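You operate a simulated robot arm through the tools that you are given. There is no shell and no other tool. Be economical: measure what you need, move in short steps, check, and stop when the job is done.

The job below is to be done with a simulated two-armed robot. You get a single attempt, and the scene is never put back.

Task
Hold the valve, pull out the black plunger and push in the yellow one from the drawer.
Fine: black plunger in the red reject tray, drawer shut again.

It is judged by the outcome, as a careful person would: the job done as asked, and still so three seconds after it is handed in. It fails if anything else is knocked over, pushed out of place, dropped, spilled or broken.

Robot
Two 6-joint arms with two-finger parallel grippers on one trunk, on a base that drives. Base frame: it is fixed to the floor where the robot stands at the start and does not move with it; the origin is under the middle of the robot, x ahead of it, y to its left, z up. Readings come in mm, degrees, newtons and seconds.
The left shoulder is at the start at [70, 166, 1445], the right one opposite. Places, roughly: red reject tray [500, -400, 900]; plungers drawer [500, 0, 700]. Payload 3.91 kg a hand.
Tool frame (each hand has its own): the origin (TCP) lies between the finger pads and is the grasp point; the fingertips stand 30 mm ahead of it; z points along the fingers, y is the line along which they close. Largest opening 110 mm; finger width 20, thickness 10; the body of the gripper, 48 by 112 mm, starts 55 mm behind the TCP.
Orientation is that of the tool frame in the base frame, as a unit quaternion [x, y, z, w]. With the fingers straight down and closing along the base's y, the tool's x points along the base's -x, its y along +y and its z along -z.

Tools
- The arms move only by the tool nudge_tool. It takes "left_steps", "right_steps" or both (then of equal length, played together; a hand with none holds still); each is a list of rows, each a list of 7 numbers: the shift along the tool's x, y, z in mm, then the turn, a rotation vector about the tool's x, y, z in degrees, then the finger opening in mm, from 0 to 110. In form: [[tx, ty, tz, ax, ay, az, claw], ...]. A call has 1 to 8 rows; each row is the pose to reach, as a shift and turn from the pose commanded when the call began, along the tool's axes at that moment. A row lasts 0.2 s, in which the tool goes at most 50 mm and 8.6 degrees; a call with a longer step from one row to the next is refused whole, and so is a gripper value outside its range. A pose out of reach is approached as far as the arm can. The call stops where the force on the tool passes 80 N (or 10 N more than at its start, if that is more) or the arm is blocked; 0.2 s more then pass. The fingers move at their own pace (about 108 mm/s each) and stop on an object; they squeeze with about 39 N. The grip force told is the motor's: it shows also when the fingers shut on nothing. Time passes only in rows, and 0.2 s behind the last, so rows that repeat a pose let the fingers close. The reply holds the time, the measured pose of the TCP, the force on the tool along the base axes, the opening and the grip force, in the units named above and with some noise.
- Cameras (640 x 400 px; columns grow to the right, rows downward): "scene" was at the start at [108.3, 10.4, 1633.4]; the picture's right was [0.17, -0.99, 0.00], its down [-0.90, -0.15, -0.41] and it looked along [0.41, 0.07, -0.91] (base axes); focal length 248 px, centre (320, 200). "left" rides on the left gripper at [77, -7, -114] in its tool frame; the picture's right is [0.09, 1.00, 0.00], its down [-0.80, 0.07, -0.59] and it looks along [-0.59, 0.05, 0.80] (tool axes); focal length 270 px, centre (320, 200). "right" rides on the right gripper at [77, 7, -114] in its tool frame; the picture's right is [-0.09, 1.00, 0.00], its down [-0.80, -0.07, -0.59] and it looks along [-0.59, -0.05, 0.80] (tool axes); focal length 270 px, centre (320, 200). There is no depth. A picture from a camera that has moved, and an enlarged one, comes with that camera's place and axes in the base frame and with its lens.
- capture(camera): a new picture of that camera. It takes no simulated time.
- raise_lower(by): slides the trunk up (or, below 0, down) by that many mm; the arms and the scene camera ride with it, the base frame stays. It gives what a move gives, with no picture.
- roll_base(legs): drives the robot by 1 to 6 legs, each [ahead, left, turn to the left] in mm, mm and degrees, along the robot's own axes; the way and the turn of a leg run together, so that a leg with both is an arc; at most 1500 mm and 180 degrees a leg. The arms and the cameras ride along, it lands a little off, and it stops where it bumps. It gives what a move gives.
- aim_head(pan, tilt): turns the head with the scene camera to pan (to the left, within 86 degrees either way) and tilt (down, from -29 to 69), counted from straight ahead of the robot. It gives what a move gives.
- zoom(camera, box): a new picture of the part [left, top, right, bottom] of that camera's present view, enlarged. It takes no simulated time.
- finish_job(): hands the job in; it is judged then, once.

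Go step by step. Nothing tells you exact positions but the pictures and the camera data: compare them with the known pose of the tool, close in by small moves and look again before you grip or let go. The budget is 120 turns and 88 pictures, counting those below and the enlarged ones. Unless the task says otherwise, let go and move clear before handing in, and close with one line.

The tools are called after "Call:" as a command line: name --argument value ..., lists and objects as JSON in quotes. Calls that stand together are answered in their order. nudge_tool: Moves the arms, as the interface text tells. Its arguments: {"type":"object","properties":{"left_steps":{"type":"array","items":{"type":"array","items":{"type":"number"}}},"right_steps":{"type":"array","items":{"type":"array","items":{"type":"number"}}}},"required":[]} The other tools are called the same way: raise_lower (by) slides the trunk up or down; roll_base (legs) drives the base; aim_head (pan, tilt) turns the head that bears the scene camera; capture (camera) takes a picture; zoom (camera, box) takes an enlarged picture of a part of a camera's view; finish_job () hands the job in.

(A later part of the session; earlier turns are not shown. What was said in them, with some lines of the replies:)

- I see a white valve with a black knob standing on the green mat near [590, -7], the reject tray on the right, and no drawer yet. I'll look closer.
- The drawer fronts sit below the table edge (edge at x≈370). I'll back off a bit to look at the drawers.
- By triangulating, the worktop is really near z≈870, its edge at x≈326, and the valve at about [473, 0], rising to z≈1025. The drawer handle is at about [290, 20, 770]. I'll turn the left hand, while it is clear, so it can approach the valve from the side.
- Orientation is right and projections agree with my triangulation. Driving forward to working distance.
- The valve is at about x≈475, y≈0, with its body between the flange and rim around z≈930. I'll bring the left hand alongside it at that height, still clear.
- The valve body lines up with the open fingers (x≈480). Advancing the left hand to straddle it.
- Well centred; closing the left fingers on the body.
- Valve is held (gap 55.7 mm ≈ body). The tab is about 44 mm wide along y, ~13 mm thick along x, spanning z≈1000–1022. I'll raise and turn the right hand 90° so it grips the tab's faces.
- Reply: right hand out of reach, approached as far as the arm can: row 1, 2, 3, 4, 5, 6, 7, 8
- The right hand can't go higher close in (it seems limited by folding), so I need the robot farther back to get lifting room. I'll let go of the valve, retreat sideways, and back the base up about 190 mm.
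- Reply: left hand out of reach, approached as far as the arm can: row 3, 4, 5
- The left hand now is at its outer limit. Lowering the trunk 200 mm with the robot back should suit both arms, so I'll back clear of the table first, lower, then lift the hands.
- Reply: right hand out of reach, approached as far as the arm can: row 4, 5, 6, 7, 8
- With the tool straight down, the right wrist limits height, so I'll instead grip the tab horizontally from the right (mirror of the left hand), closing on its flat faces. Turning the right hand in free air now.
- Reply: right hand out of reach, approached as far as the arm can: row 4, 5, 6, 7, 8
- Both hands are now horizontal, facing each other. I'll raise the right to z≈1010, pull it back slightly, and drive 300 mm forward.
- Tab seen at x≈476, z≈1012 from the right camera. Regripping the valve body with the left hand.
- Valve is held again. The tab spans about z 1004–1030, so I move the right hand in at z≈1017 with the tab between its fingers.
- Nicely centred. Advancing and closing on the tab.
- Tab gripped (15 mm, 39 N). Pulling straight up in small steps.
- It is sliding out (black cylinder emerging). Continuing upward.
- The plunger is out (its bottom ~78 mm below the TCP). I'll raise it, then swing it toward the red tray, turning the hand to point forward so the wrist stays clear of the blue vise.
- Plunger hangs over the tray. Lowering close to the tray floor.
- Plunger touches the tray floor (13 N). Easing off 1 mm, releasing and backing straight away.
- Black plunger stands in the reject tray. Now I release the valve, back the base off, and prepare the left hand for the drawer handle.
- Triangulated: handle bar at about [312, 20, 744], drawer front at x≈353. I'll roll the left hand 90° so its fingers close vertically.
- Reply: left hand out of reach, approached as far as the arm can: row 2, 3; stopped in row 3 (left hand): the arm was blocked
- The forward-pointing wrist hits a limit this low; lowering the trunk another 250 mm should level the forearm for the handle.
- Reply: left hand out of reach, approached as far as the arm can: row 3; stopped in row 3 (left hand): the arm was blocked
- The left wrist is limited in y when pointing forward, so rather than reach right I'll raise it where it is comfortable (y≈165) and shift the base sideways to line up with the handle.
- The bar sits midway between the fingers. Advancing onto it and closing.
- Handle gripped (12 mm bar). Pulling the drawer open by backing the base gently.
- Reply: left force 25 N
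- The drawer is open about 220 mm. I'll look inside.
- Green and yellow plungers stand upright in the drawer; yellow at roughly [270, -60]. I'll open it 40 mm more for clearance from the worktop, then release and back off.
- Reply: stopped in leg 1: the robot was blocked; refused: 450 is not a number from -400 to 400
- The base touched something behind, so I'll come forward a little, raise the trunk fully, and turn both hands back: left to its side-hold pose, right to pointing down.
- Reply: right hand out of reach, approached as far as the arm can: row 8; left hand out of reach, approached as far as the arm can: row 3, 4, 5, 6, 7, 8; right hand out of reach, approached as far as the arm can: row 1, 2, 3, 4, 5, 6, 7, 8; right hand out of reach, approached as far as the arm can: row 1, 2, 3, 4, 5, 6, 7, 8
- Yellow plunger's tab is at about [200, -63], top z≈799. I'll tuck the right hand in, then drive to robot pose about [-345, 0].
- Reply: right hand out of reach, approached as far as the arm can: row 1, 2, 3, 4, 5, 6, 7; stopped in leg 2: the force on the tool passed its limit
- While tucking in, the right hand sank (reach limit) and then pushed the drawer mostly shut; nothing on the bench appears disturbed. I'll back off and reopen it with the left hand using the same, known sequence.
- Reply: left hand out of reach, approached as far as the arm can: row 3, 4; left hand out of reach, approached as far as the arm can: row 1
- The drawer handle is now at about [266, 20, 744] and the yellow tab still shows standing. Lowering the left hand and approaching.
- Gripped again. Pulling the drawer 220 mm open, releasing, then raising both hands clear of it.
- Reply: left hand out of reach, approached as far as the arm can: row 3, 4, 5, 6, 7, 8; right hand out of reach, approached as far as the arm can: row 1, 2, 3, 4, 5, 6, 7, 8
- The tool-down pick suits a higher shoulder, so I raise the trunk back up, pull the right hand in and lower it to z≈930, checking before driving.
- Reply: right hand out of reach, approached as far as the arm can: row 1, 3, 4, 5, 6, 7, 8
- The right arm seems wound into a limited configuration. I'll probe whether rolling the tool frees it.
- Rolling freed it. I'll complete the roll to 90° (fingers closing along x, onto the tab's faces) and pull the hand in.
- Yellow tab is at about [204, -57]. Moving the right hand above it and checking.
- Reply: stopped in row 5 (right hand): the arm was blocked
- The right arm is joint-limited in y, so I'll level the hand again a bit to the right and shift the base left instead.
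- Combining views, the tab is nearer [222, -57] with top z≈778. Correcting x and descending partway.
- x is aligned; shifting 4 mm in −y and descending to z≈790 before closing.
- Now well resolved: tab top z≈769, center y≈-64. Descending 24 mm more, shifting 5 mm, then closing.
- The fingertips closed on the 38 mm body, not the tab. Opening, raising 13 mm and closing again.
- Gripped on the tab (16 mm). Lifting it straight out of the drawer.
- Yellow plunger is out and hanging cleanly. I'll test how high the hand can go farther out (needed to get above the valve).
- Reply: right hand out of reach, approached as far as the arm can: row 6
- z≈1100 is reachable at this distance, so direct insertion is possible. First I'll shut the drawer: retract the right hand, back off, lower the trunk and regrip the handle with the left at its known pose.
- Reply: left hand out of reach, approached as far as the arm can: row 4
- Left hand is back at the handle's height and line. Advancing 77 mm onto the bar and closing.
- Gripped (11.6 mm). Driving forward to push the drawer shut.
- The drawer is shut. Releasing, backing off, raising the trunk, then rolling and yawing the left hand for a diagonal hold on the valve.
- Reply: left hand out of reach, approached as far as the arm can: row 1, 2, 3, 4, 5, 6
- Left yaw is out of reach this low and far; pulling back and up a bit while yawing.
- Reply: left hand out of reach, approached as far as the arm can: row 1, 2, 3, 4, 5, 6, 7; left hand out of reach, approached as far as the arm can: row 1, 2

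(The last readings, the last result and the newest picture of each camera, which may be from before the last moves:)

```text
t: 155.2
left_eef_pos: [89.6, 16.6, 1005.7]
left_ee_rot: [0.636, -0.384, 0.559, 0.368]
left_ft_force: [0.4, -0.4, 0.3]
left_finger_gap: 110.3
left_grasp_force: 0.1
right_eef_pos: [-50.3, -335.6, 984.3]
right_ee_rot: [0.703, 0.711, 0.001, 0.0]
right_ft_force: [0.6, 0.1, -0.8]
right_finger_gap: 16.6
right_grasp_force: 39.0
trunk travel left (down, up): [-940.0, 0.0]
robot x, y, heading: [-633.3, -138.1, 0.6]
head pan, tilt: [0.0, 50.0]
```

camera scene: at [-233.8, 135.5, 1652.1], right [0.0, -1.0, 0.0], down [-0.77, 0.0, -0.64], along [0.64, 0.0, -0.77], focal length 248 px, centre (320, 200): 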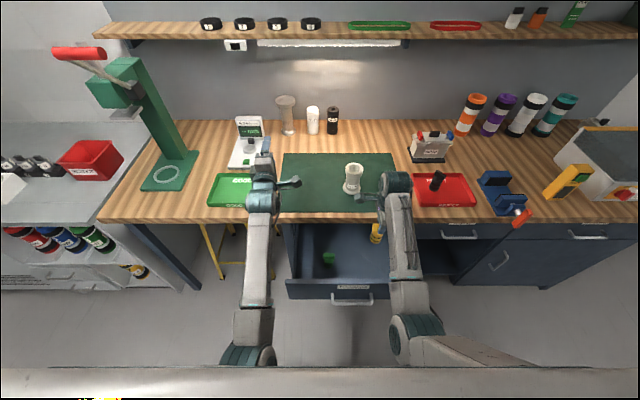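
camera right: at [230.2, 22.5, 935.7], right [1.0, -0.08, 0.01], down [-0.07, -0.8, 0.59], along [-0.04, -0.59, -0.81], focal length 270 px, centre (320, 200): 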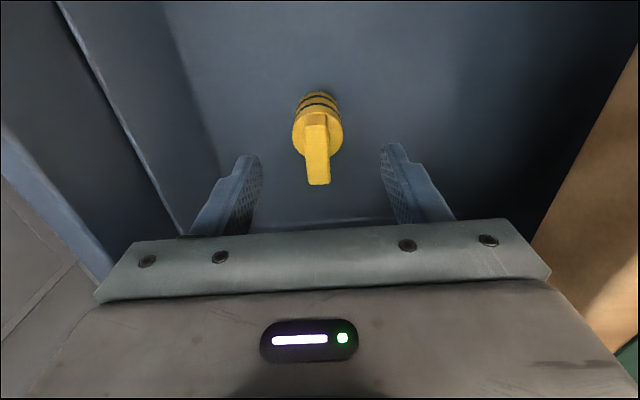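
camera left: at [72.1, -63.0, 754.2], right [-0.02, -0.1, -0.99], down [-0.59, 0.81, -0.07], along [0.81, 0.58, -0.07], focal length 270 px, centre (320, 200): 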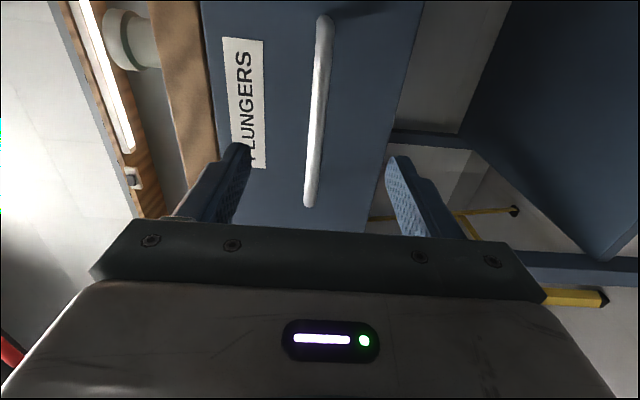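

Good. Now I level the left hand at about −47° yaw and bring it to a pre-grasp pose relative to the robot, moving the right hand 45 mm aside.

Call:
nudge_tool --left_steps '[[-7.6, 26, 22, 6, 2, 0, 110], [-15, 52, 44, 12, 4, 0, 110], [-23, 79, 66, 17, 6, 0, 110], [-30, 105, 89, 17, 6, 0, 110], [-38, 131, 111, 17, 6, 0, 110], [-46, 157, 133, 17, 6, 0, 110], [-53, 184, 155, 17, 6, 0, 110], [-61, 210, 178, 17, 6, 0, 110]]' --right_steps '[[-15, 0, 0, 0, 0, 0, 0], [-30, 0, 0, 0, 0, 0, 0], [-45, 0, 0, 0, 0, 0, 0], [-45, 0, 0, 0, 0, 0, 0], [-45, 0, 0, 0, 0, 0, 0], [-45, 0, 0, 0, 0, 0, 0], [-45, 0, 0, 0, 0, 0, 0], [-45, 0, 0, 0, 0, 0, 0]]'

```text
t: 157.0
left_eef_pos: [-18.2, -180.1, 917.3]
left_ee_rot: [0.662, -0.302, 0.637, 0.254]
left_ft_force: [0.1, 0.5, 0.0]
left_finger_gap: 109.8
left_grasp_force: 0.1
right_eef_pos: [-52.2, -378.7, 985.1]
right_ee_rot: [0.703, 0.711, 0.002, 0.0]
right_ft_force: [0.6, 0.5, -1.3]
right_finger_gap: 16.6
right_grasp_force: 39.0
trunk travel left (down, up): [-940.0, 0.0]
robot x, y, heading: [-638.4, -132.8, -0.1]
head pan, tilt: [0.0, 50.0]
```

Call:
nudge_tool --left_steps '[[0, 0, 0, 0, 3, 0, 110], [0, 0, 0, 0, 3, 0, 110]]'

Call:
roll_base --legs '[[0, 330, 0], [402, 0, 0.1]]'

Call:
capture --camera "scene"

```text
t: 157.6
left_eef_pos: [-26.3, -184.5, 911.6]
left_ee_rot: [0.649, -0.29, 0.65, 0.267]
left_ft_force: [0.2, -0.1, 0.5]
left_finger_gap: 110.1
left_grasp_force: 0.1
right_eef_pos: [-51.8, -381.1, 986.6]
right_ee_rot: [0.704, 0.71, 0.001, 0.001]
right_ft_force: [-0.2, -0.6, -0.7]
right_finger_gap: 16.6
right_grasp_force: 39.3
trunk travel left (down, up): [-940.0, 0.0]
robot x, y, heading: [-633.0, -137.5, -0.3]
head pan, tilt: [0.0, 50.0]
```

```text
t: 161.8
left_eef_pos: [352.2, 154.8, 909.2]
left_ee_rot: [0.649, -0.292, 0.648, 0.271]
left_ft_force: [-0.3, 0.3, 0.6]
left_finger_gap: 110.2
left_grasp_force: 0.1
right_eef_pos: [328.9, -43.0, 985.3]
right_ee_rot: [0.701, 0.713, 0.001, 0.0]
right_ft_force: [-0.6, 1.0, -1.0]
right_finger_gap: 16.5
right_grasp_force: 38.6
trunk travel left (down, up): [-940.0, 0.0]
robot x, y, heading: [-258.2, 202.6, 0.1]
head pan, tilt: [0.0, 50.0]
stopped in leg 2: the force on the tool passed its limit (the readings are from after the stop); the commanded pose is now the measured one
```

```text
15 pictures are left
camera scene: at [-129.6, 199.0, 1652.1], right [0.01, -1.0, 0.0], down [-0.77, 0.0, -0.64], along [0.64, 0.0, -0.77], focal length 248 px, centre (320, 200)
```

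scene: 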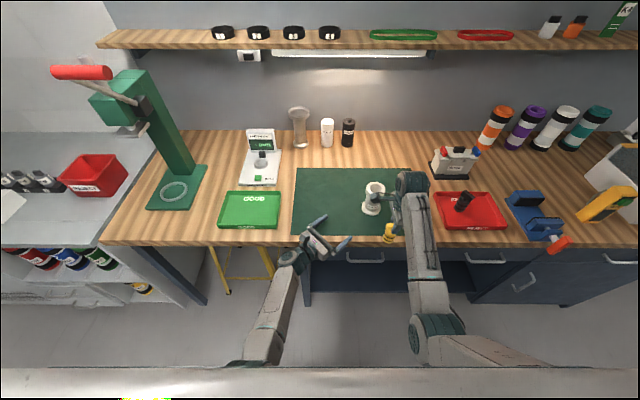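

The drive stopped on contact; I'll look at the right hand's plunger and the table edge.

Call:
zoom --camera "scene" --box '[280, 165, 440, 265]'

Call:
zoom --camera "right" --box '[160, 0, 480, 200]'

```text
4.00 times, centred on (360, 215) of scene
camera zoom: at [-129.6, 199.0, 1652.1], right [0.01, -1.0, 0.0], down [-0.77, 0.0, -0.64], along [0.64, 0.0, -0.77], focal length 990 px, centre (160, 140)
```

zoom: 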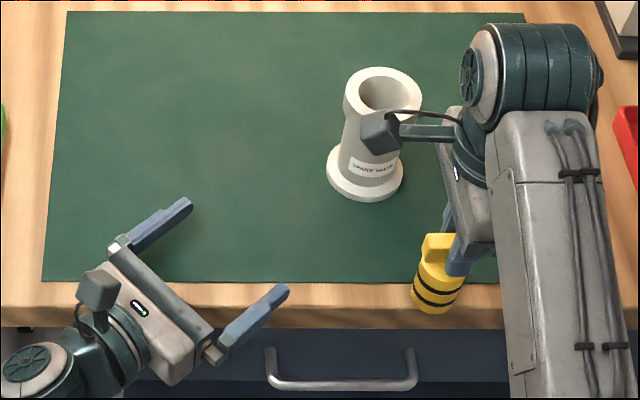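

```text
2.00 times, centred on (320, 100) of right
camera zoom: at [334.7, 34.9, 1098.8], right [1.0, -0.07, 0.0], down [-0.06, -0.8, 0.59], along [-0.04, -0.59, -0.81], focal length 541 px, centre (320, 400)
```

zoom: 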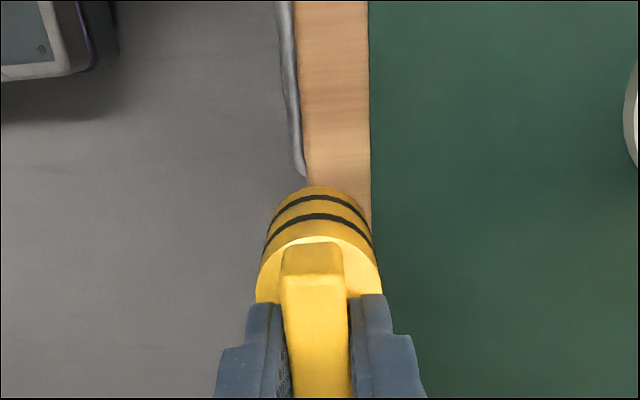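

The plunger is still straight in the grip and clear of the worktop, and the valve is undisturbed at about [478, -2]. I'll not move the base further; left hand advances along its diagonal toward the valve, halfway first.

Call:
nudge_tool --left_steps '[[12, 8, 0, 0, 0, 0, 110], [24, 15, 25, 0, 0, 0, 110], [24, 15, 55, 0, 0, 0, 110], [24, 15, 85, 0, 0, 0, 110]]'

Call:
capture --camera "left"

```text
t: 162.7
left_eef_pos: [355.1, 157.9, 898.3]
left_ee_rot: [0.667, -0.306, 0.634, 0.244]
left_ft_force: [-63.8, 18.1, 56.5]
left_finger_gap: 110.2
left_grasp_force: 0.1
right_eef_pos: [312.9, -38.0, 995.8]
right_ee_rot: [0.7, 0.714, 0.006, 0.009]
right_ft_force: [0.6, 0.0, -0.9]
right_finger_gap: 16.4
right_grasp_force: 38.4
trunk travel left (down, up): [-940.0, 0.0]
robot x, y, heading: [-257.1, 198.4, 0.3]
head pan, tilt: [0.0, 50.0]
stopped in row 4 (left hand): the force on the tool passed its limit (the readings are from after the stop); the commanded pose is now the measured one
```

```text
12 pictures are left
camera left: at [281.6, 234.6, 985.0], right [-0.71, -0.7, 0.03], down [-0.47, 0.45, -0.76], along [0.52, -0.55, -0.65], focal length 270 px, centre (320, 200)
```

left: 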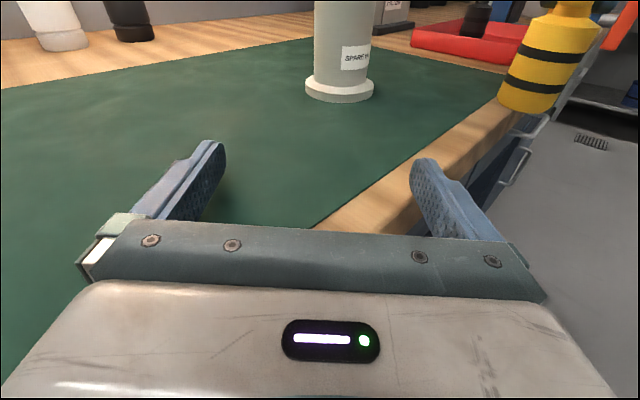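

The left wrist was pressing on the table's front edge (too low). Backing off and lifting it to about z 945 before advancing.

Call:
nudge_tool --left_steps '[[5, 0, -25, 0, 0, 0, 110], [20, 0, -30, 0, 2, 0, 110], [40, 0, -30, 0, 4, 0, 110], [55, 0, -30, 0, 4, 0, 110], [55, 0, -30, 0, 4, 0, 110]]'

```text
t: 163.9
left_eef_pos: [352.5, 170.0, 943.5]
left_ee_rot: [0.652, -0.298, 0.65, 0.254]
left_ft_force: [-0.4, -0.2, -0.5]
left_finger_gap: 109.8
left_grasp_force: 0.1
right_eef_pos: [328.1, -39.8, 984.8]
right_ee_rot: [0.701, 0.713, 0.0, 0.0]
right_ft_force: [0.1, 0.0, -1.7]
right_finger_gap: 16.3
right_grasp_force: 38.6
trunk travel left (down, up): [-940.0, 0.0]
robot x, y, heading: [-254.6, 197.4, 0.3]
head pan, tilt: [0.0, 50.0]
```

Call:
nudge_tool --left_steps '[[2, 15, 10, 0, 0, 0, 110], [2, 30, 40, 0, 0, 0, 110], [2, 30, 75, 0, 0, 0, 110], [2, 30, 110, 0, 0, 0, 110]]'

Call:
capture --camera "left"

```text
t: 164.8
left_eef_pos: [356.4, 162.4, 898.3]
left_ee_rot: [0.673, -0.314, 0.63, 0.227]
left_ft_force: [-73.7, 12.6, 55.5]
left_finger_gap: 109.6
left_grasp_force: 0.2
right_eef_pos: [312.8, -36.2, 995.8]
right_ee_rot: [0.7, 0.715, 0.005, 0.006]
right_ft_force: [-0.2, 0.0, -0.1]
right_finger_gap: 16.3
right_grasp_force: 39.1
trunk travel left (down, up): [-940.0, 0.0]
robot x, y, heading: [-260.1, 198.9, 0.5]
head pan, tilt: [0.0, 50.0]
stopped in row 4 (left hand): the force on the tool passed its limit (the readings are from after the stop); the commanded pose is now the measured one
```

```text
11 pictures are left
camera left: at [281.2, 235.5, 987.5], right [-0.71, -0.71, 0.0], down [-0.48, 0.48, -0.74], along [0.53, -0.52, -0.67], focal length 270 px, centre (320, 200)
```

left: 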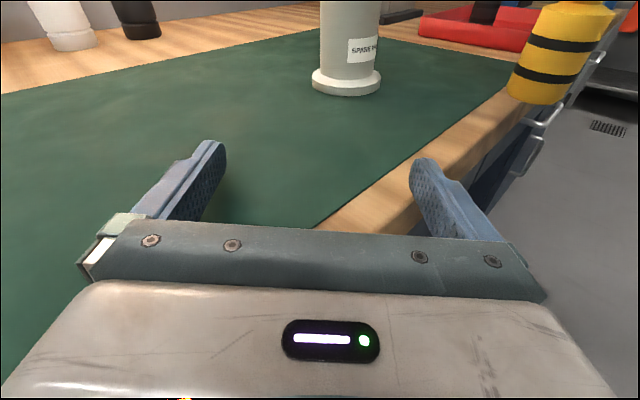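

The shoulders can't pan inward, so a tool-down insertion with a left hold isn't feasible. New plan: set the yellow plunger upright on the mat, regrip it horizontally from the right (as worked for the black one), then insert. First free the left hand.

Call:
nudge_tool --left_steps '[[5, 0, -25, 0, 0, 0, 110], [20, -10, -50, 0, 2, 0, 110], [40, -25, -75, 0, 5, 0, 110], [60, -40, -90, 0, 5, 0, 110], [80, -40, -90, 0, 5, 0, 110]]'

Call:
roll_base --legs '[[0, 20, -0.3]]'

Call:
nudge_tool --right_steps '[[0, 10, -10, 0, 0, 0, 0], [12, 25, -15, 0, 0, 0, 0], [24, 40, -15, 0, 0, 0, 0], [36, 52, -15, 0, 0, 0, 0]]'

```text
t: 166.0
left_eef_pos: [340.3, 238.1, 982.6]
left_ee_rot: [0.651, -0.307, 0.654, 0.233]
left_ft_force: [-0.2, 0.9, -0.2]
left_finger_gap: 109.8
left_grasp_force: 0.0
right_eef_pos: [326.2, -38.7, 983.4]
right_ee_rot: [0.7, 0.714, 0.002, 0.0]
right_ft_force: [0.5, -0.4, -1.1]
right_finger_gap: 16.6
right_grasp_force: 39.4
trunk travel left (down, up): [-940.0, 0.0]
robot x, y, heading: [-261.4, 199.7, 0.4]
head pan, tilt: [0.0, 50.0]
```

```text
t: 166.8
left_eef_pos: [340.2, 250.8, 981.9]
left_ee_rot: [0.651, -0.31, 0.652, 0.235]
left_ft_force: [0.2, -0.9, 0.2]
left_finger_gap: 109.7
left_grasp_force: 0.1
right_eef_pos: [325.0, -27.4, 983.6]
right_ee_rot: [0.703, 0.711, 0.003, -0.001]
right_ft_force: [0.0, -0.5, -1.9]
right_finger_gap: 16.5
right_grasp_force: 38.4
trunk travel left (down, up): [-940.0, 0.0]
robot x, y, heading: [-256.7, 219.7, 0.1]
head pan, tilt: [0.0, 50.0]
```

```text
t: 167.8
left_eef_pos: [340.4, 254.5, 981.4]
left_ee_rot: [0.65, -0.309, 0.652, 0.237]
left_ft_force: [0.0, 0.6, -0.2]
left_finger_gap: 110.2
left_grasp_force: 0.2
right_eef_pos: [377.9, 13.0, 999.3]
right_ee_rot: [0.703, 0.711, 0.001, 0.001]
right_ft_force: [-0.6, 0.0, -0.8]
right_finger_gap: 16.6
right_grasp_force: 38.7
trunk travel left (down, up): [-940.0, 0.0]
robot x, y, heading: [-258.6, 219.2, 0.2]
head pan, tilt: [0.0, 50.0]
```

Call:
nudge_tool --right_steps '[[0, 0, 10, 0, 0, 0, 0], [0, 0, 18, 0, 0, 0, 0], [0, 0, 22, 0, 0, 0, 0], [0, 0, 25, 0, 0, 0, 0], [0, 0, 28, 0, 0, 0, 0]]'

Call:
zoom --camera "scene" --box '[340, 165, 440, 228]'

```text
t: 168.9
left_eef_pos: [338.2, 255.0, 982.0]
left_ee_rot: [0.65, -0.308, 0.653, 0.236]
left_ft_force: [0.8, 0.2, -0.3]
left_finger_gap: 109.9
left_grasp_force: 0.1
right_eef_pos: [376.9, 13.0, 972.3]
right_ee_rot: [0.703, 0.712, 0.001, 0.001]
right_ft_force: [1.4, 0.5, 3.8]
right_finger_gap: 16.4
right_grasp_force: 38.9
trunk travel left (down, up): [-940.0, 0.0]
robot x, y, heading: [-260.7, 214.7, 0.2]
head pan, tilt: [0.0, 50.0]
```

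```text
6.35 times, centred on (390, 196) of scene
camera zoom: at [-133.6, 219.7, 1652.3], right [0.0, -1.0, 0.0], down [-0.77, 0.0, -0.64], along [0.64, 0.0, -0.77], focal length 1571 px, centre (-124, 222)
```

zoom: 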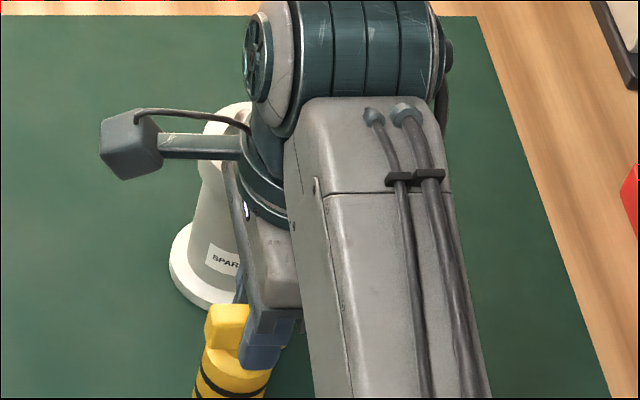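

Contact just begins. Pressing 1.5 mm, releasing, and rising straight up.

Call:
nudge_tool --right_steps '[[0, 0, 1.5, 0, 0, 0, 0], [0, 0, 1.5, 0, 0, 0, 30], [0, 0, 1.5, 0, 0, 0, 60], [0, 0, 1.5, 0, 0, 0, 60], [0, 0, -10, 0, 0, 0, 60], [0, 0, -30, 0, 0, 0, 60], [0, -20, -50, 0, 0, 0, 60]]'

Call:
zoom --camera "right" --box '[160, 20, 480, 220]'

```text
t: 170.6
left_eef_pos: [338.2, 254.1, 982.8]
left_ee_rot: [0.65, -0.309, 0.653, 0.236]
left_ft_force: [0.3, 0.1, 0.0]
left_finger_gap: 109.9
left_grasp_force: 0.1
right_eef_pos: [354.6, 12.8, 1023.6]
right_ee_rot: [0.702, 0.712, 0.002, 0.0]
right_ft_force: [0.1, -0.7, 0.0]
right_finger_gap: 60.0
right_grasp_force: 0.0
trunk travel left (down, up): [-940.0, 0.0]
robot x, y, heading: [-260.1, 220.8, 0.1]
head pan, tilt: [0.0, 50.0]
```

```text
2.00 times, centred on (320, 120) of right
camera zoom: at [360.7, 90.0, 1137.5], right [1.0, -0.07, 0.0], down [-0.06, -0.8, 0.59], along [-0.04, -0.59, -0.8], focal length 541 px, centre (320, 360)
```

zoom: 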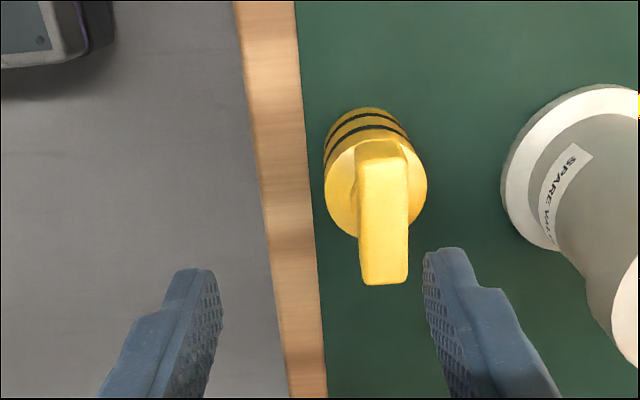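

The yellow plunger stands upright on the mat at about [377, 12]. Now I back off and put both arms in the facing side poses at trunk −200, as used before.

Call:
roll_base --legs '[[-300, 0, 0], [0, -220, 0]]'

Call:
raise_lower --by -200

Call:
nudge_tool --left_steps '[[20, 0, 0, 0, 2, -5.6, 110], [40, 0, 0, 0, 2, -5.6, 110], [40, 0, 0, 0, 2, -5.6, 110], [40, 0, 0, 0, 2, -5.6, 110], [40, 0, 0, 0, 2, -5.6, 110], [40, 0, 0, 0, 2, -5.6, 110], [40, 0, 0, 0, 2, -5.6, 110], [40, 0, 0, 0, 2, -5.6, 110]]' --right_steps '[[0, 0, -10, 0, 8.5, 0, 80], [0, 0, -20, 0, 17, 0, 80], [0, 0, -30, 0, 25.5, 0, 80], [0, 0, -40, 0, 34, 0, 80], [0, 0, -60, 0, 42.5, 0, 80], [0, 0, -80, 0, 51, 0, 80], [0, 0, -100, 0, 59.5, 0, 80], [0, 0, -110, 0, 68, 0, 80]]'

Call:
nudge_tool --left_steps '[[20, 0, 0, -8.5, 0, 0, 110], [40, 0, 0, -17, 0, 0, 110], [60, 0, 0, -25.5, 0, 0, 110], [80, 0, 0, -34, 0, 0, 110], [105, 0, 0, -42.5, 0, 0, 110]]' --right_steps '[[0, 0, 0, 0, 8, 0, 80], [0, 0, 0, 0, 16, 0, 80], [0, 0, 0, 0, 22, 0, 80], [0, 0, 0, 0, 22, 0, 80], [0, 0, 0, 0, 22, 0, 80]]'

```text
t: 173.9
left_eef_pos: [35.9, 37.3, 982.2]
left_ee_rot: [0.65, -0.308, 0.653, 0.236]
left_ft_force: [0.1, 0.5, -1.0]
left_finger_gap: 109.9
left_grasp_force: 0.1
right_eef_pos: [53.3, -204.6, 1023.0]
right_ee_rot: [0.701, 0.713, 0.0, 0.0]
right_ft_force: [0.2, 0.3, -0.2]
right_finger_gap: 60.1
right_grasp_force: 0.0
trunk travel left (down, up): [-940.0, 0.0]
robot x, y, heading: [-559.1, 0.6, 0.7]
head pan, tilt: [0.0, 50.0]
```

```text
t: 176.1
left_eef_pos: [35.8, 35.3, 783.7]
left_ee_rot: [0.65, -0.308, 0.653, 0.236]
left_ft_force: [-0.6, 0.2, -0.4]
left_finger_gap: 109.9
left_grasp_force: 0.0
right_eef_pos: [52.6, -205.7, 822.2]
right_ee_rot: [0.702, 0.712, 0.003, 0.0]
right_ft_force: [-0.4, -0.5, 0.7]
right_finger_gap: 60.0
right_grasp_force: 0.1
trunk travel left (down, up): [-740.0, 200.0]
robot x, y, heading: [-565.8, -0.9, 0.3]
head pan, tilt: [0.0, 50.0]
```

```text
t: 177.9
left_eef_pos: [33.7, 30.3, 821.9]
left_ee_rot: [0.654, -0.272, 0.651, 0.272]
left_ft_force: [0.0, 0.2, 0.6]
left_finger_gap: 110.2
left_grasp_force: 0.1
right_eef_pos: [52.6, -205.3, 932.0]
right_ee_rot: [0.581, 0.59, 0.395, -0.398]
right_ft_force: [0.8, -0.4, -0.3]
right_finger_gap: 80.0
right_grasp_force: 0.0
trunk travel left (down, up): [-740.0, 200.0]
robot x, y, heading: [-563.9, -2.2, 0.4]
head pan, tilt: [0.0, 50.0]
```

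```text
t: 179.1
left_eef_pos: [33.0, 31.5, 924.9]
left_ee_rot: [0.51, -0.49, 0.508, 0.491]
left_ft_force: [-0.2, -0.4, 0.5]
left_finger_gap: 109.8
left_grasp_force: 0.1
right_eef_pos: [53.3, -206.9, 931.2]
right_ee_rot: [-0.495, -0.504, -0.497, 0.504]
right_ft_force: [0.0, 0.0, 0.5]
right_finger_gap: 80.0
right_grasp_force: 0.1
trunk travel left (down, up): [-740.0, 200.0]
robot x, y, heading: [-563.6, 0.3, 0.3]
head pan, tilt: [0.0, 50.0]
```

Both side poses are good. I'll set the hands wide and clear of the black plunger and the standing yellow one, then drive in.

Call:
nudge_tool --left_steps '[[10, 0, -30, 0, 0, 0, 110], [20, 0, -60, 0, 0, 0, 110], [20, 0, -90, 0, 0, 0, 110], [20, 0, -110, 0, 0, 0, 110]]' --right_steps '[[25, -12, 20, 0, 0, 0, 80], [50, -25, 55, 0, 0, 0, 80], [65, -25, 95, 0, 0, 0, 80], [65, -25, 135, 0, 0, 0, 80]]'

Call:
roll_base --legs '[[349, 0, -0.3]]'

Call:
capture --camera "right"

```text
t: 180.1
left_eef_pos: [29.2, 144.2, 946.7]
left_ee_rot: [0.51, -0.489, 0.509, 0.492]
left_ft_force: [-0.6, 0.4, -1.2]
left_finger_gap: 109.7
left_grasp_force: 0.1
right_eef_pos: [24.7, -69.6, 997.8]
right_ee_rot: [0.496, 0.505, 0.497, -0.503]
right_ft_force: [-0.5, -0.3, -0.9]
right_finger_gap: 80.3
right_grasp_force: 0.1
trunk travel left (down, up): [-740.0, 200.0]
robot x, y, heading: [-564.2, -0.1, 0.4]
head pan, tilt: [0.0, 50.0]
```

```text
t: 182.3
left_eef_pos: [381.6, 136.6, 947.1]
left_ee_rot: [0.508, -0.492, 0.507, 0.493]
left_ft_force: [0.0, -0.6, 0.3]
left_finger_gap: 110.1
left_grasp_force: 0.1
right_eef_pos: [372.3, -76.1, 997.4]
right_ee_rot: [0.497, 0.502, 0.501, -0.501]
right_ft_force: [-0.2, -0.1, -0.6]
right_finger_gap: 79.9
right_grasp_force: 0.1
trunk travel left (down, up): [-740.0, 200.0]
robot x, y, heading: [-210.5, 0.6, -0.3]
head pan, tilt: [0.0, 50.0]
```

```text
8 pictures are left
camera right: at [381.5, -190.1, 1073.9], right [1.0, 0.01, -0.09], down [-0.06, -0.59, -0.8], along [-0.06, 0.8, -0.59], focal length 270 px, centre (320, 200)
```

right: 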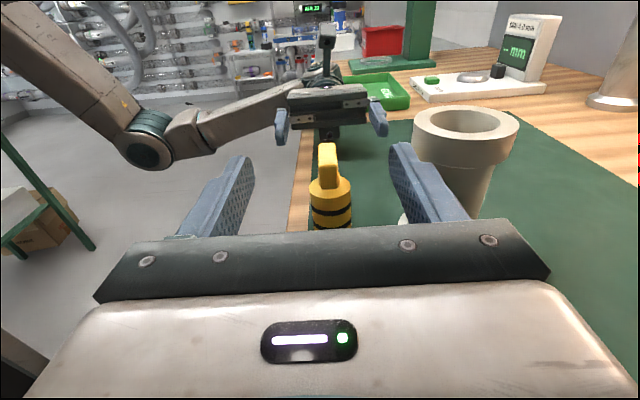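

Tab is at about [377, 12], centre z≈963. Moving in with fingers straddling it, lowering, and closing.

Call:
nudge_tool --right_steps '[[0, 5, 30, 0, 0, 0, 80], [0, 5, 60, 0, 0, 0, 80], [0, 5, 83, 0, 0, 0, 80], [-15, 5, 83, 0, 0, 0, 80], [-32, 5, 83, 0, 0, 0, 80], [-32, 5, 83, 0, 0, 0, 40], [-32, 5, 83, 0, 0, 0, 0], [-32, 5, 83, 0, 0, 0, 0]]'

Call:
zoom --camera "right" --box '[160, 20, 480, 220]'

```text
t: 184.1
left_eef_pos: [381.5, 138.5, 947.1]
left_ee_rot: [0.508, -0.492, 0.507, 0.492]
left_ft_force: [0.1, 0.1, 0.0]
left_finger_gap: 110.1
left_grasp_force: 0.1
right_eef_pos: [378.5, 7.7, 965.9]
right_ee_rot: [0.497, 0.502, 0.499, -0.501]
right_ft_force: [0.3, 0.7, 0.0]
right_finger_gap: 15.3
right_grasp_force: 39.4
trunk travel left (down, up): [-740.0, 200.0]
robot x, y, heading: [-212.6, -2.8, -0.1]
head pan, tilt: [0.0, 50.0]
```

```text
2.00 times, centred on (320, 120) of right
camera zoom: at [386.5, -107.0, 1041.8], right [1.0, 0.01, -0.09], down [-0.07, -0.59, -0.8], along [-0.06, 0.8, -0.59], focal length 541 px, centre (320, 360)
```

zoom: 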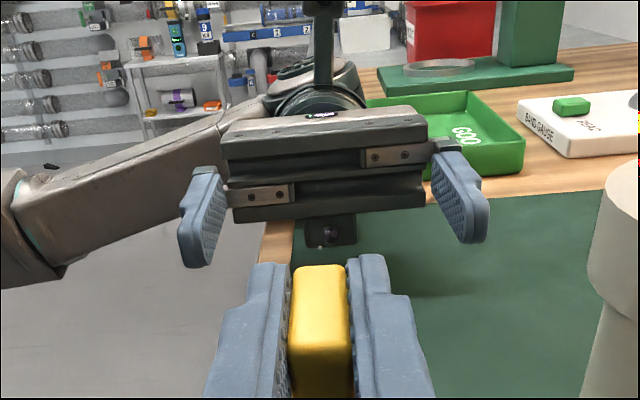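

Tab gripped (15.3 mm). Now lifting the yellow plunger while the left hand goes around to straddle the valve body.

Call:
nudge_tool --left_steps '[[0, -45, 0, 0, 0, 0, 110], [-8, -91, 0, 0, 0, 0, 110], [-16, -91, 20, 0, 0, 0, 110], [-16, -91, 55, 0, 0, 0, 110], [-16, -91, 90, 0, 0, 0, 110], [-16, -91, 115, 0, 0, 0, 110], [-16, -91, 134, 0, 0, 0, 110], [-16, -91, 134, 0, 0, 0, 110]]' --right_steps '[[15, 0, 0, 0, 0, 0, 0], [40, 0, 0, 0, 0, 0, 0], [65, 0, 0, 0, 0, 0, 0], [90, 0, 0, 0, 0, 0, 0], [115, 0, 0, 0, 0, 0, 0], [137, 0, 0, 0, 0, 0, 0], [137, 0, 0, 0, 0, 0, 0], [137, 0, 0, 0, 0, 0, 0]]'

Call:
zoom --camera "scene" --box '[240, 110, 400, 210]'

```text
t: 185.9
left_eef_pos: [475.2, 6.7, 929.7]
left_ee_rot: [0.508, -0.492, 0.507, 0.493]
left_ft_force: [0.6, 0.5, 0.1]
left_finger_gap: 110.1
left_grasp_force: 0.0
right_eef_pos: [378.9, 6.6, 1102.4]
right_ee_rot: [0.497, 0.502, 0.499, -0.502]
right_ft_force: [0.3, 0.5, -1.7]
right_finger_gap: 15.5
right_grasp_force: 39.6
trunk travel left (down, up): [-740.0, 200.0]
robot x, y, heading: [-212.3, -1.8, -0.4]
head pan, tilt: [0.0, 50.0]
```

```text
4.00 times, centred on (320, 160) of scene
camera zoom: at [-85.7, -0.8, 1452.1], right [0.0, -1.0, 0.0], down [-0.77, 0.0, -0.64], along [0.64, 0.0, -0.77], focal length 990 px, centre (320, 360)
```

zoom: 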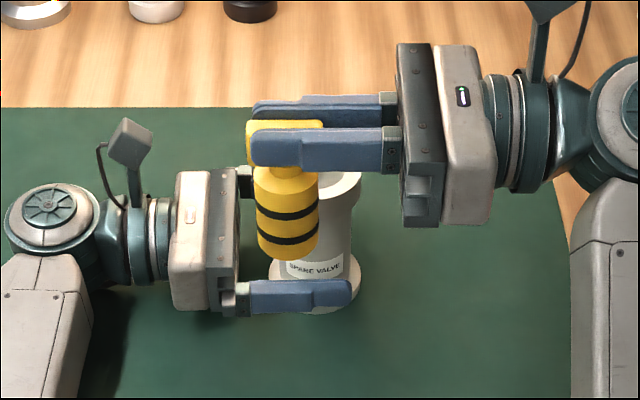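

Plunger hangs upright, centred about 13 mm in +y from the TCP. Closing the left hand on the valve and moving the plunger above the bore.

Call:
nudge_tool --left_steps '[[0, 0, 0, 0, 0, 0, 60], [0, 0, 0, 0, 0, 0, 30], [0, 0, 0, 0, 0, 0, 30], [0, 0, 0, 0, 0, 0, 30], [0, 0, 0, 0, 0, 0, 30], [0, 0, 0, 0, 0, 0, 30]]' --right_steps '[[3, 0, 0, 0, 0, 0, 0], [3, 0, 0, 0, 0, 0, 0], [3, 30, -19.5, 0, 0, 0, 0], [3, 65, -19.5, 0, 0, 0, 0], [3, 98, -19.5, 0, 0, 0, 0], [3, 98, -19.5, 0, 0, 0, 0]]'

Call:
zoom --camera "scene" --box '[280, 110, 376, 170]'

```text
t: 187.3
left_eef_pos: [476.9, 5.5, 932.1]
left_ee_rot: [0.508, -0.492, 0.508, 0.492]
left_ft_force: [1.7, -0.7, 1.7]
left_finger_gap: 55.6
left_grasp_force: 39.2
right_eef_pos: [476.4, -12.6, 1104.3]
right_ee_rot: [0.497, 0.502, 0.5, -0.502]
right_ft_force: [-0.5, 0.2, -0.6]
right_finger_gap: 15.2
right_grasp_force: 39.3
trunk travel left (down, up): [-740.0, 200.0]
robot x, y, heading: [-210.1, -2.6, -0.4]
head pan, tilt: [0.0, 50.0]
```

```text
6.67 times, centred on (328, 140) of scene
camera zoom: at [-85.3, -1.5, 1452.1], right [0.0, -1.0, 0.0], down [-0.77, 0.0, -0.64], along [0.64, 0.0, -0.77], focal length 1650 px, centre (267, 600)
```

zoom: 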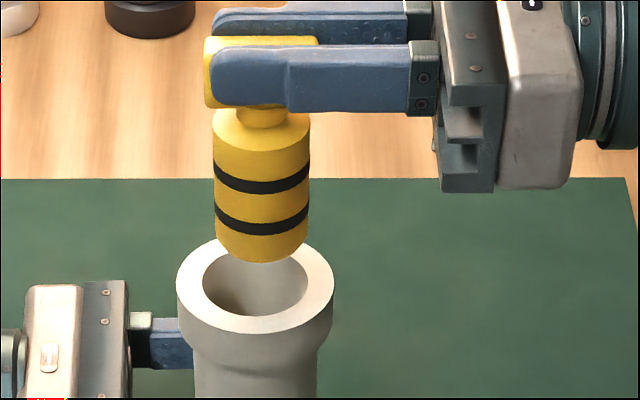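

The bore centre is ~3 mm further in +y than the plunger. Correcting and lowering the plunger into the bore, watching force.

Call:
nudge_tool --right_steps '[[0, 0, 3, 0, 0, 0, 0], [-12, 0, 3, 0, 0, 0, 0], [-22, 0, 3, 0, 0, 0, 0], [-28, 0, 3, 0, 0, 0, 0], [-34, 0, 3, 0, 0, 0, 0], [-40, 0, 3, 0, 0, 0, 0]]'

Call:
zoom --camera "scene" --box '[280, 110, 376, 170]'

```text
t: 188.7
left_eef_pos: [476.0, 4.9, 931.0]
left_ee_rot: [0.509, -0.491, 0.507, 0.492]
left_ft_force: [1.4, -0.7, 1.1]
left_finger_gap: 55.5
left_grasp_force: 39.4
right_eef_pos: [477.6, -9.0, 1065.1]
right_ee_rot: [0.498, 0.501, 0.5, -0.501]
right_ft_force: [0.5, 0.5, -2.5]
right_finger_gap: 15.6
right_grasp_force: 38.6
trunk travel left (down, up): [-740.0, 200.0]
robot x, y, heading: [-214.4, -1.5, -0.2]
head pan, tilt: [0.0, 50.0]
```

```text
6.67 times, centred on (328, 140) of scene
camera zoom: at [-85.3, -1.4, 1452.1], right [0.0, -1.0, 0.0], down [-0.77, 0.0, -0.64], along [0.64, 0.0, -0.77], focal length 1650 px, centre (267, 600)
```

zoom: 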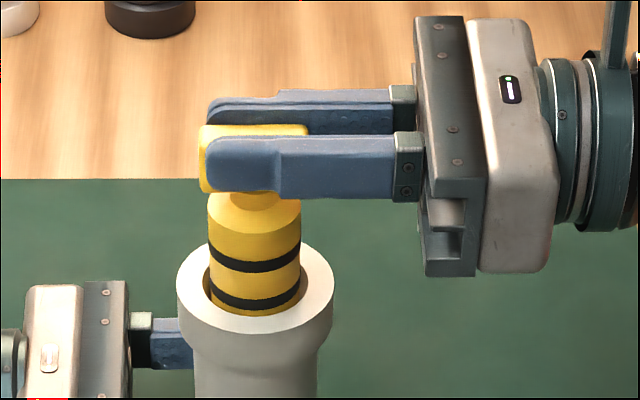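

It is entering the bore with no side force. Pushing on down.

Call:
nudge_tool --right_steps '[[-10, 0, 0, 0, 0, 0, 0], [-20, 0, 0, 0, 0, 0, 0], [-28, 0, 0, 0, 0, 0, 0], [-34, 0, 0, 0, 0, 0, 0], [-38, 0, 0, 0, 0, 0, 0], [-41, 0, 0, 0, 0, 0, 0]]'

```text
t: 190.1
left_eef_pos: [475.6, 4.2, 930.8]
left_ee_rot: [0.507, -0.493, 0.507, 0.493]
left_ft_force: [2.5, 1.1, 0.0]
left_finger_gap: 55.7
left_grasp_force: 39.3
right_eef_pos: [476.3, -10.0, 1025.1]
right_ee_rot: [0.498, 0.502, 0.5, -0.501]
right_ft_force: [0.9, -0.5, 6.8]
right_finger_gap: 15.5
right_grasp_force: 39.5
trunk travel left (down, up): [-740.0, 200.0]
robot x, y, heading: [-210.9, 0.6, -0.1]
head pan, tilt: [0.0, 50.0]
```

Call:
nudge_tool --right_steps '[[-2, 0, 0, 0, 0, 0, 0], [-4, 0, 0, 0, 0, 0, 0], [-6, 0, 0, 0, 0, 0, 0]]'

Call:
zoom --camera "scene" --box '[272, 120, 368, 180]'

```text
t: 190.9
left_eef_pos: [474.8, 5.3, 931.1]
left_ee_rot: [0.509, -0.492, 0.507, 0.492]
left_ft_force: [10.3, -0.3, -8.8]
left_finger_gap: 55.6
left_grasp_force: 38.9
right_eef_pos: [475.7, -8.0, 1021.9]
right_ee_rot: [0.495, 0.502, 0.502, -0.501]
right_ft_force: [-1.0, -1.6, 32.9]
right_finger_gap: 15.7
right_grasp_force: 39.0
trunk travel left (down, up): [-740.0, 200.0]
robot x, y, heading: [-215.0, -0.2, -0.5]
head pan, tilt: [0.0, 50.0]
```

```text
6.67 times, centred on (320, 150) of scene
camera zoom: at [-87.2, -1.4, 1452.5], right [0.0, -1.0, 0.0], down [-0.77, 0.0, -0.64], along [0.64, 0.0, -0.77], focal length 1650 px, centre (320, 533)
```

zoom: 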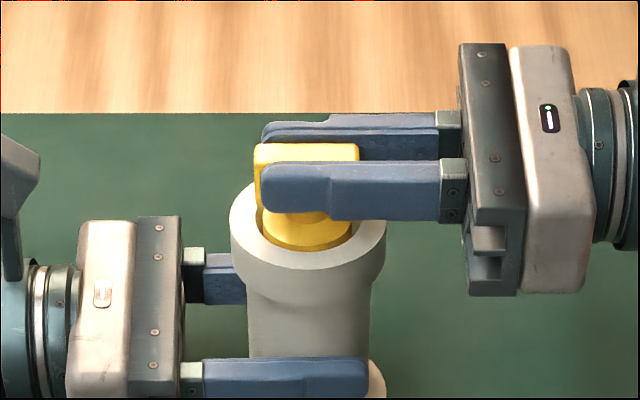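

Force is 33 N at z≈1022, near the expected seat. One slightly firmer push to confirm it is fully home.

Call:
nudge_tool --right_steps '[[-2, 0, 0, 0, 0, 0, 0], [-4, 0, 0, 0, 0, 0, 0], [-5, 0, 0, 0, 0, 0, 0], [-5, 0, 0, 0, 0, 0, 0]]'

```text
t: 191.9
left_eef_pos: [474.7, 5.4, 930.0]
left_ee_rot: [0.509, -0.492, 0.507, 0.493]
left_ft_force: [8.7, -2.7, -14.9]
left_finger_gap: 55.8
left_grasp_force: 39.3
right_eef_pos: [474.2, -7.6, 1016.7]
right_ee_rot: [0.495, 0.502, 0.501, -0.501]
right_ft_force: [-1.3, 3.7, 37.0]
right_finger_gap: 15.5
right_grasp_force: 38.9
trunk travel left (down, up): [-740.0, 200.0]
robot x, y, heading: [-208.7, 2.3, -0.3]
head pan, tilt: [0.0, 50.0]
```

Call:
nudge_tool --right_steps '[[-2, 0, 0, 0, 0, 0, 0], [-4, 0, 0, 0, 0, 0, 0], [-6, 0, 0, 0, 0, 0, 0], [-6, 0, 0, 0, 0, 0, 0]]'

Call:
zoom --camera "scene" --box '[272, 120, 368, 180]'

```text
t: 192.9
left_eef_pos: [474.8, 5.6, 931.1]
left_ee_rot: [0.509, -0.493, 0.506, 0.492]
left_ft_force: [19.2, -1.1, -26.9]
left_finger_gap: 55.4
left_grasp_force: 38.7
right_eef_pos: [476.4, -9.5, 1017.0]
right_ee_rot: [0.491, 0.504, 0.504, -0.501]
right_ft_force: [-7.7, -0.9, 59.2]
right_finger_gap: 15.7
right_grasp_force: 38.9
trunk travel left (down, up): [-740.0, 200.0]
robot x, y, heading: [-214.8, -2.2, -0.3]
head pan, tilt: [0.0, 50.0]
```

```text
6.67 times, centred on (320, 150) of scene
camera zoom: at [-88.2, -1.7, 1452.5], right [0.0, -1.0, 0.0], down [-0.77, 0.0, -0.64], along [0.64, 0.0, -0.77], focal length 1650 px, centre (320, 533)
```

zoom: 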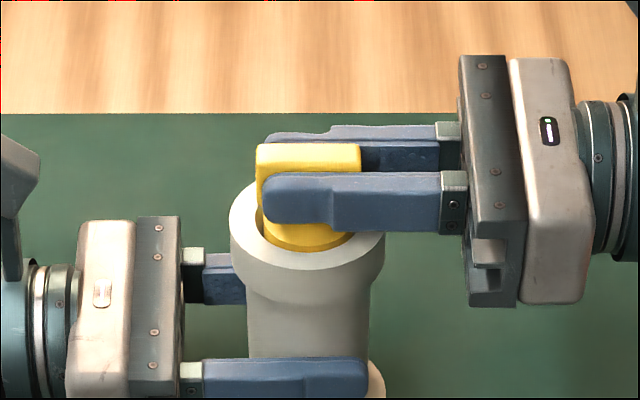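

The plunger no longer moves (fingers began sliding on the tab) and its height matches the black one's seat: fully in. Relieving pressure, opening the right hand, and rising straight up.

Call:
nudge_tool --right_steps '[[6, 0, 0, 0, 0, 0, 0], [6, 0, 0, 0, 0, 0, 40], [6, 0, 0, 0, 0, 0, 70], [6, 0, 0, 0, 0, 0, 70], [30, 0, 0, 0, 0, 0, 70], [60, 0, 0, 0, 0, 0, 70], [90, 0, -20, 0, 0, 0, 70], [95, 0, -60, 0, 0, 0, 70]]'

Call:
nudge_tool --left_steps '[[0, 0, 0, 0, 0, 0, 80], [0, 0, 0, 0, 0, 0, 110], [0, 0, 0, 0, 0, 0, 110], [0, 0, -35, 0, 0, 0, 110], [0, 0, -70, 0, 0, 0, 110], [0, 0, -110, 0, 0, 0, 110]]'

Call:
capture --camera "scene"

```text
t: 194.7
left_eef_pos: [475.9, 5.3, 931.7]
left_ee_rot: [0.508, -0.492, 0.507, 0.492]
left_ft_force: [1.5, -1.6, -0.6]
left_finger_gap: 55.7
left_grasp_force: 39.0
right_eef_pos: [476.4, -70.5, 1101.7]
right_ee_rot: [-0.497, -0.501, -0.5, 0.502]
right_ft_force: [0.1, -0.9, 0.9]
right_finger_gap: 69.9
right_grasp_force: 0.0
trunk travel left (down, up): [-740.0, 200.0]
robot x, y, heading: [-209.7, -0.4, -0.4]
head pan, tilt: [0.0, 50.0]
```

```text
t: 196.1
left_eef_pos: [473.1, 118.6, 929.6]
left_ee_rot: [0.508, -0.492, 0.507, 0.493]
left_ft_force: [0.1, 0.9, -0.2]
left_finger_gap: 110.0
left_grasp_force: 0.0
right_eef_pos: [476.8, -67.6, 1101.5]
right_ee_rot: [0.499, 0.501, 0.5, -0.5]
right_ft_force: [-0.1, 0.5, 0.3]
right_finger_gap: 70.1
right_grasp_force: 0.0
trunk travel left (down, up): [-740.0, 200.0]
robot x, y, heading: [-212.8, -1.4, -0.1]
head pan, tilt: [0.0, 50.0]
```

```text
1 pictures are left
camera scene: at [-85.5, 0.8, 1452.0], right [0.0, -1.0, 0.0], down [-0.77, 0.0, -0.64], along [0.64, 0.0, -0.77], focal length 248 px, centre (320, 200)
```

scene: 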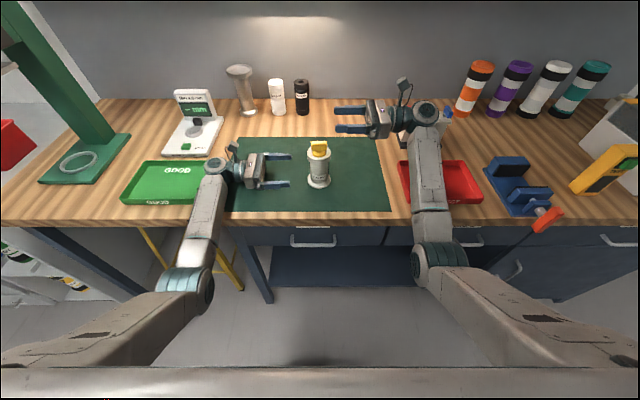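

The yellow plunger sits in the valve. Backing the robot away clear of the bench, then a last check.

Call:
roll_base --legs '[[-300, 0, 0]]'

Call:
zoom --camera "scene" --box '[220, 80, 460, 230]'

```text
t: 198.2
left_eef_pos: [170.5, 116.2, 930.7]
left_ee_rot: [0.509, -0.491, 0.507, 0.493]
left_ft_force: [-0.5, -0.2, 0.2]
left_finger_gap: 109.9
left_grasp_force: 0.1
right_eef_pos: [175.4, -67.6, 1102.2]
right_ee_rot: [0.498, 0.501, 0.5, -0.501]
right_ft_force: [0.2, -0.3, -0.3]
right_finger_gap: 70.2
right_grasp_force: 0.1
trunk travel left (down, up): [-740.0, 200.0]
robot x, y, heading: [-513.5, -1.3, -0.2]
head pan, tilt: [0.0, 50.0]
```

```text
2.67 times, centred on (340, 155) of scene
camera zoom: at [-387.0, -0.3, 1452.0], right [0.0, -1.0, 0.0], down [-0.77, 0.0, -0.64], along [0.64, 0.0, -0.77], focal length 660 px, centre (267, 320)
```

zoom: 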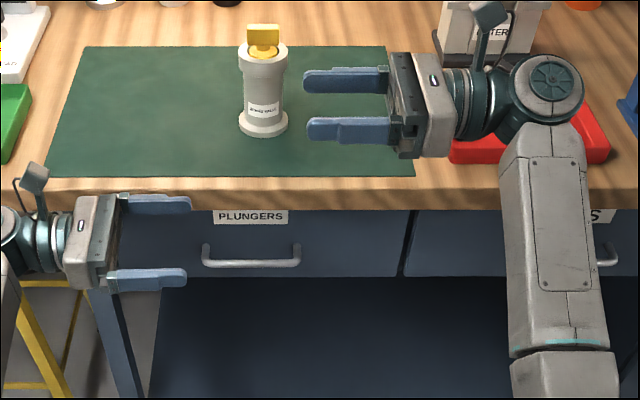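

The valve stands upright with the yellow plunger seated, and the drawer is shut. Nothing else looks out of place, though the arm hides the black plunger in this last picture; earlier pictures show it standing in the red tray. Handing in.

Call:
finish_job

```text
The job is handed in.
```

I pulled the black plunger and stood it in the red reject tray, pushed the yellow one fully into the valve, and shut the drawer. The arm hid the black plunger in the final picture, so its place in the tray rests on earlier pictures.
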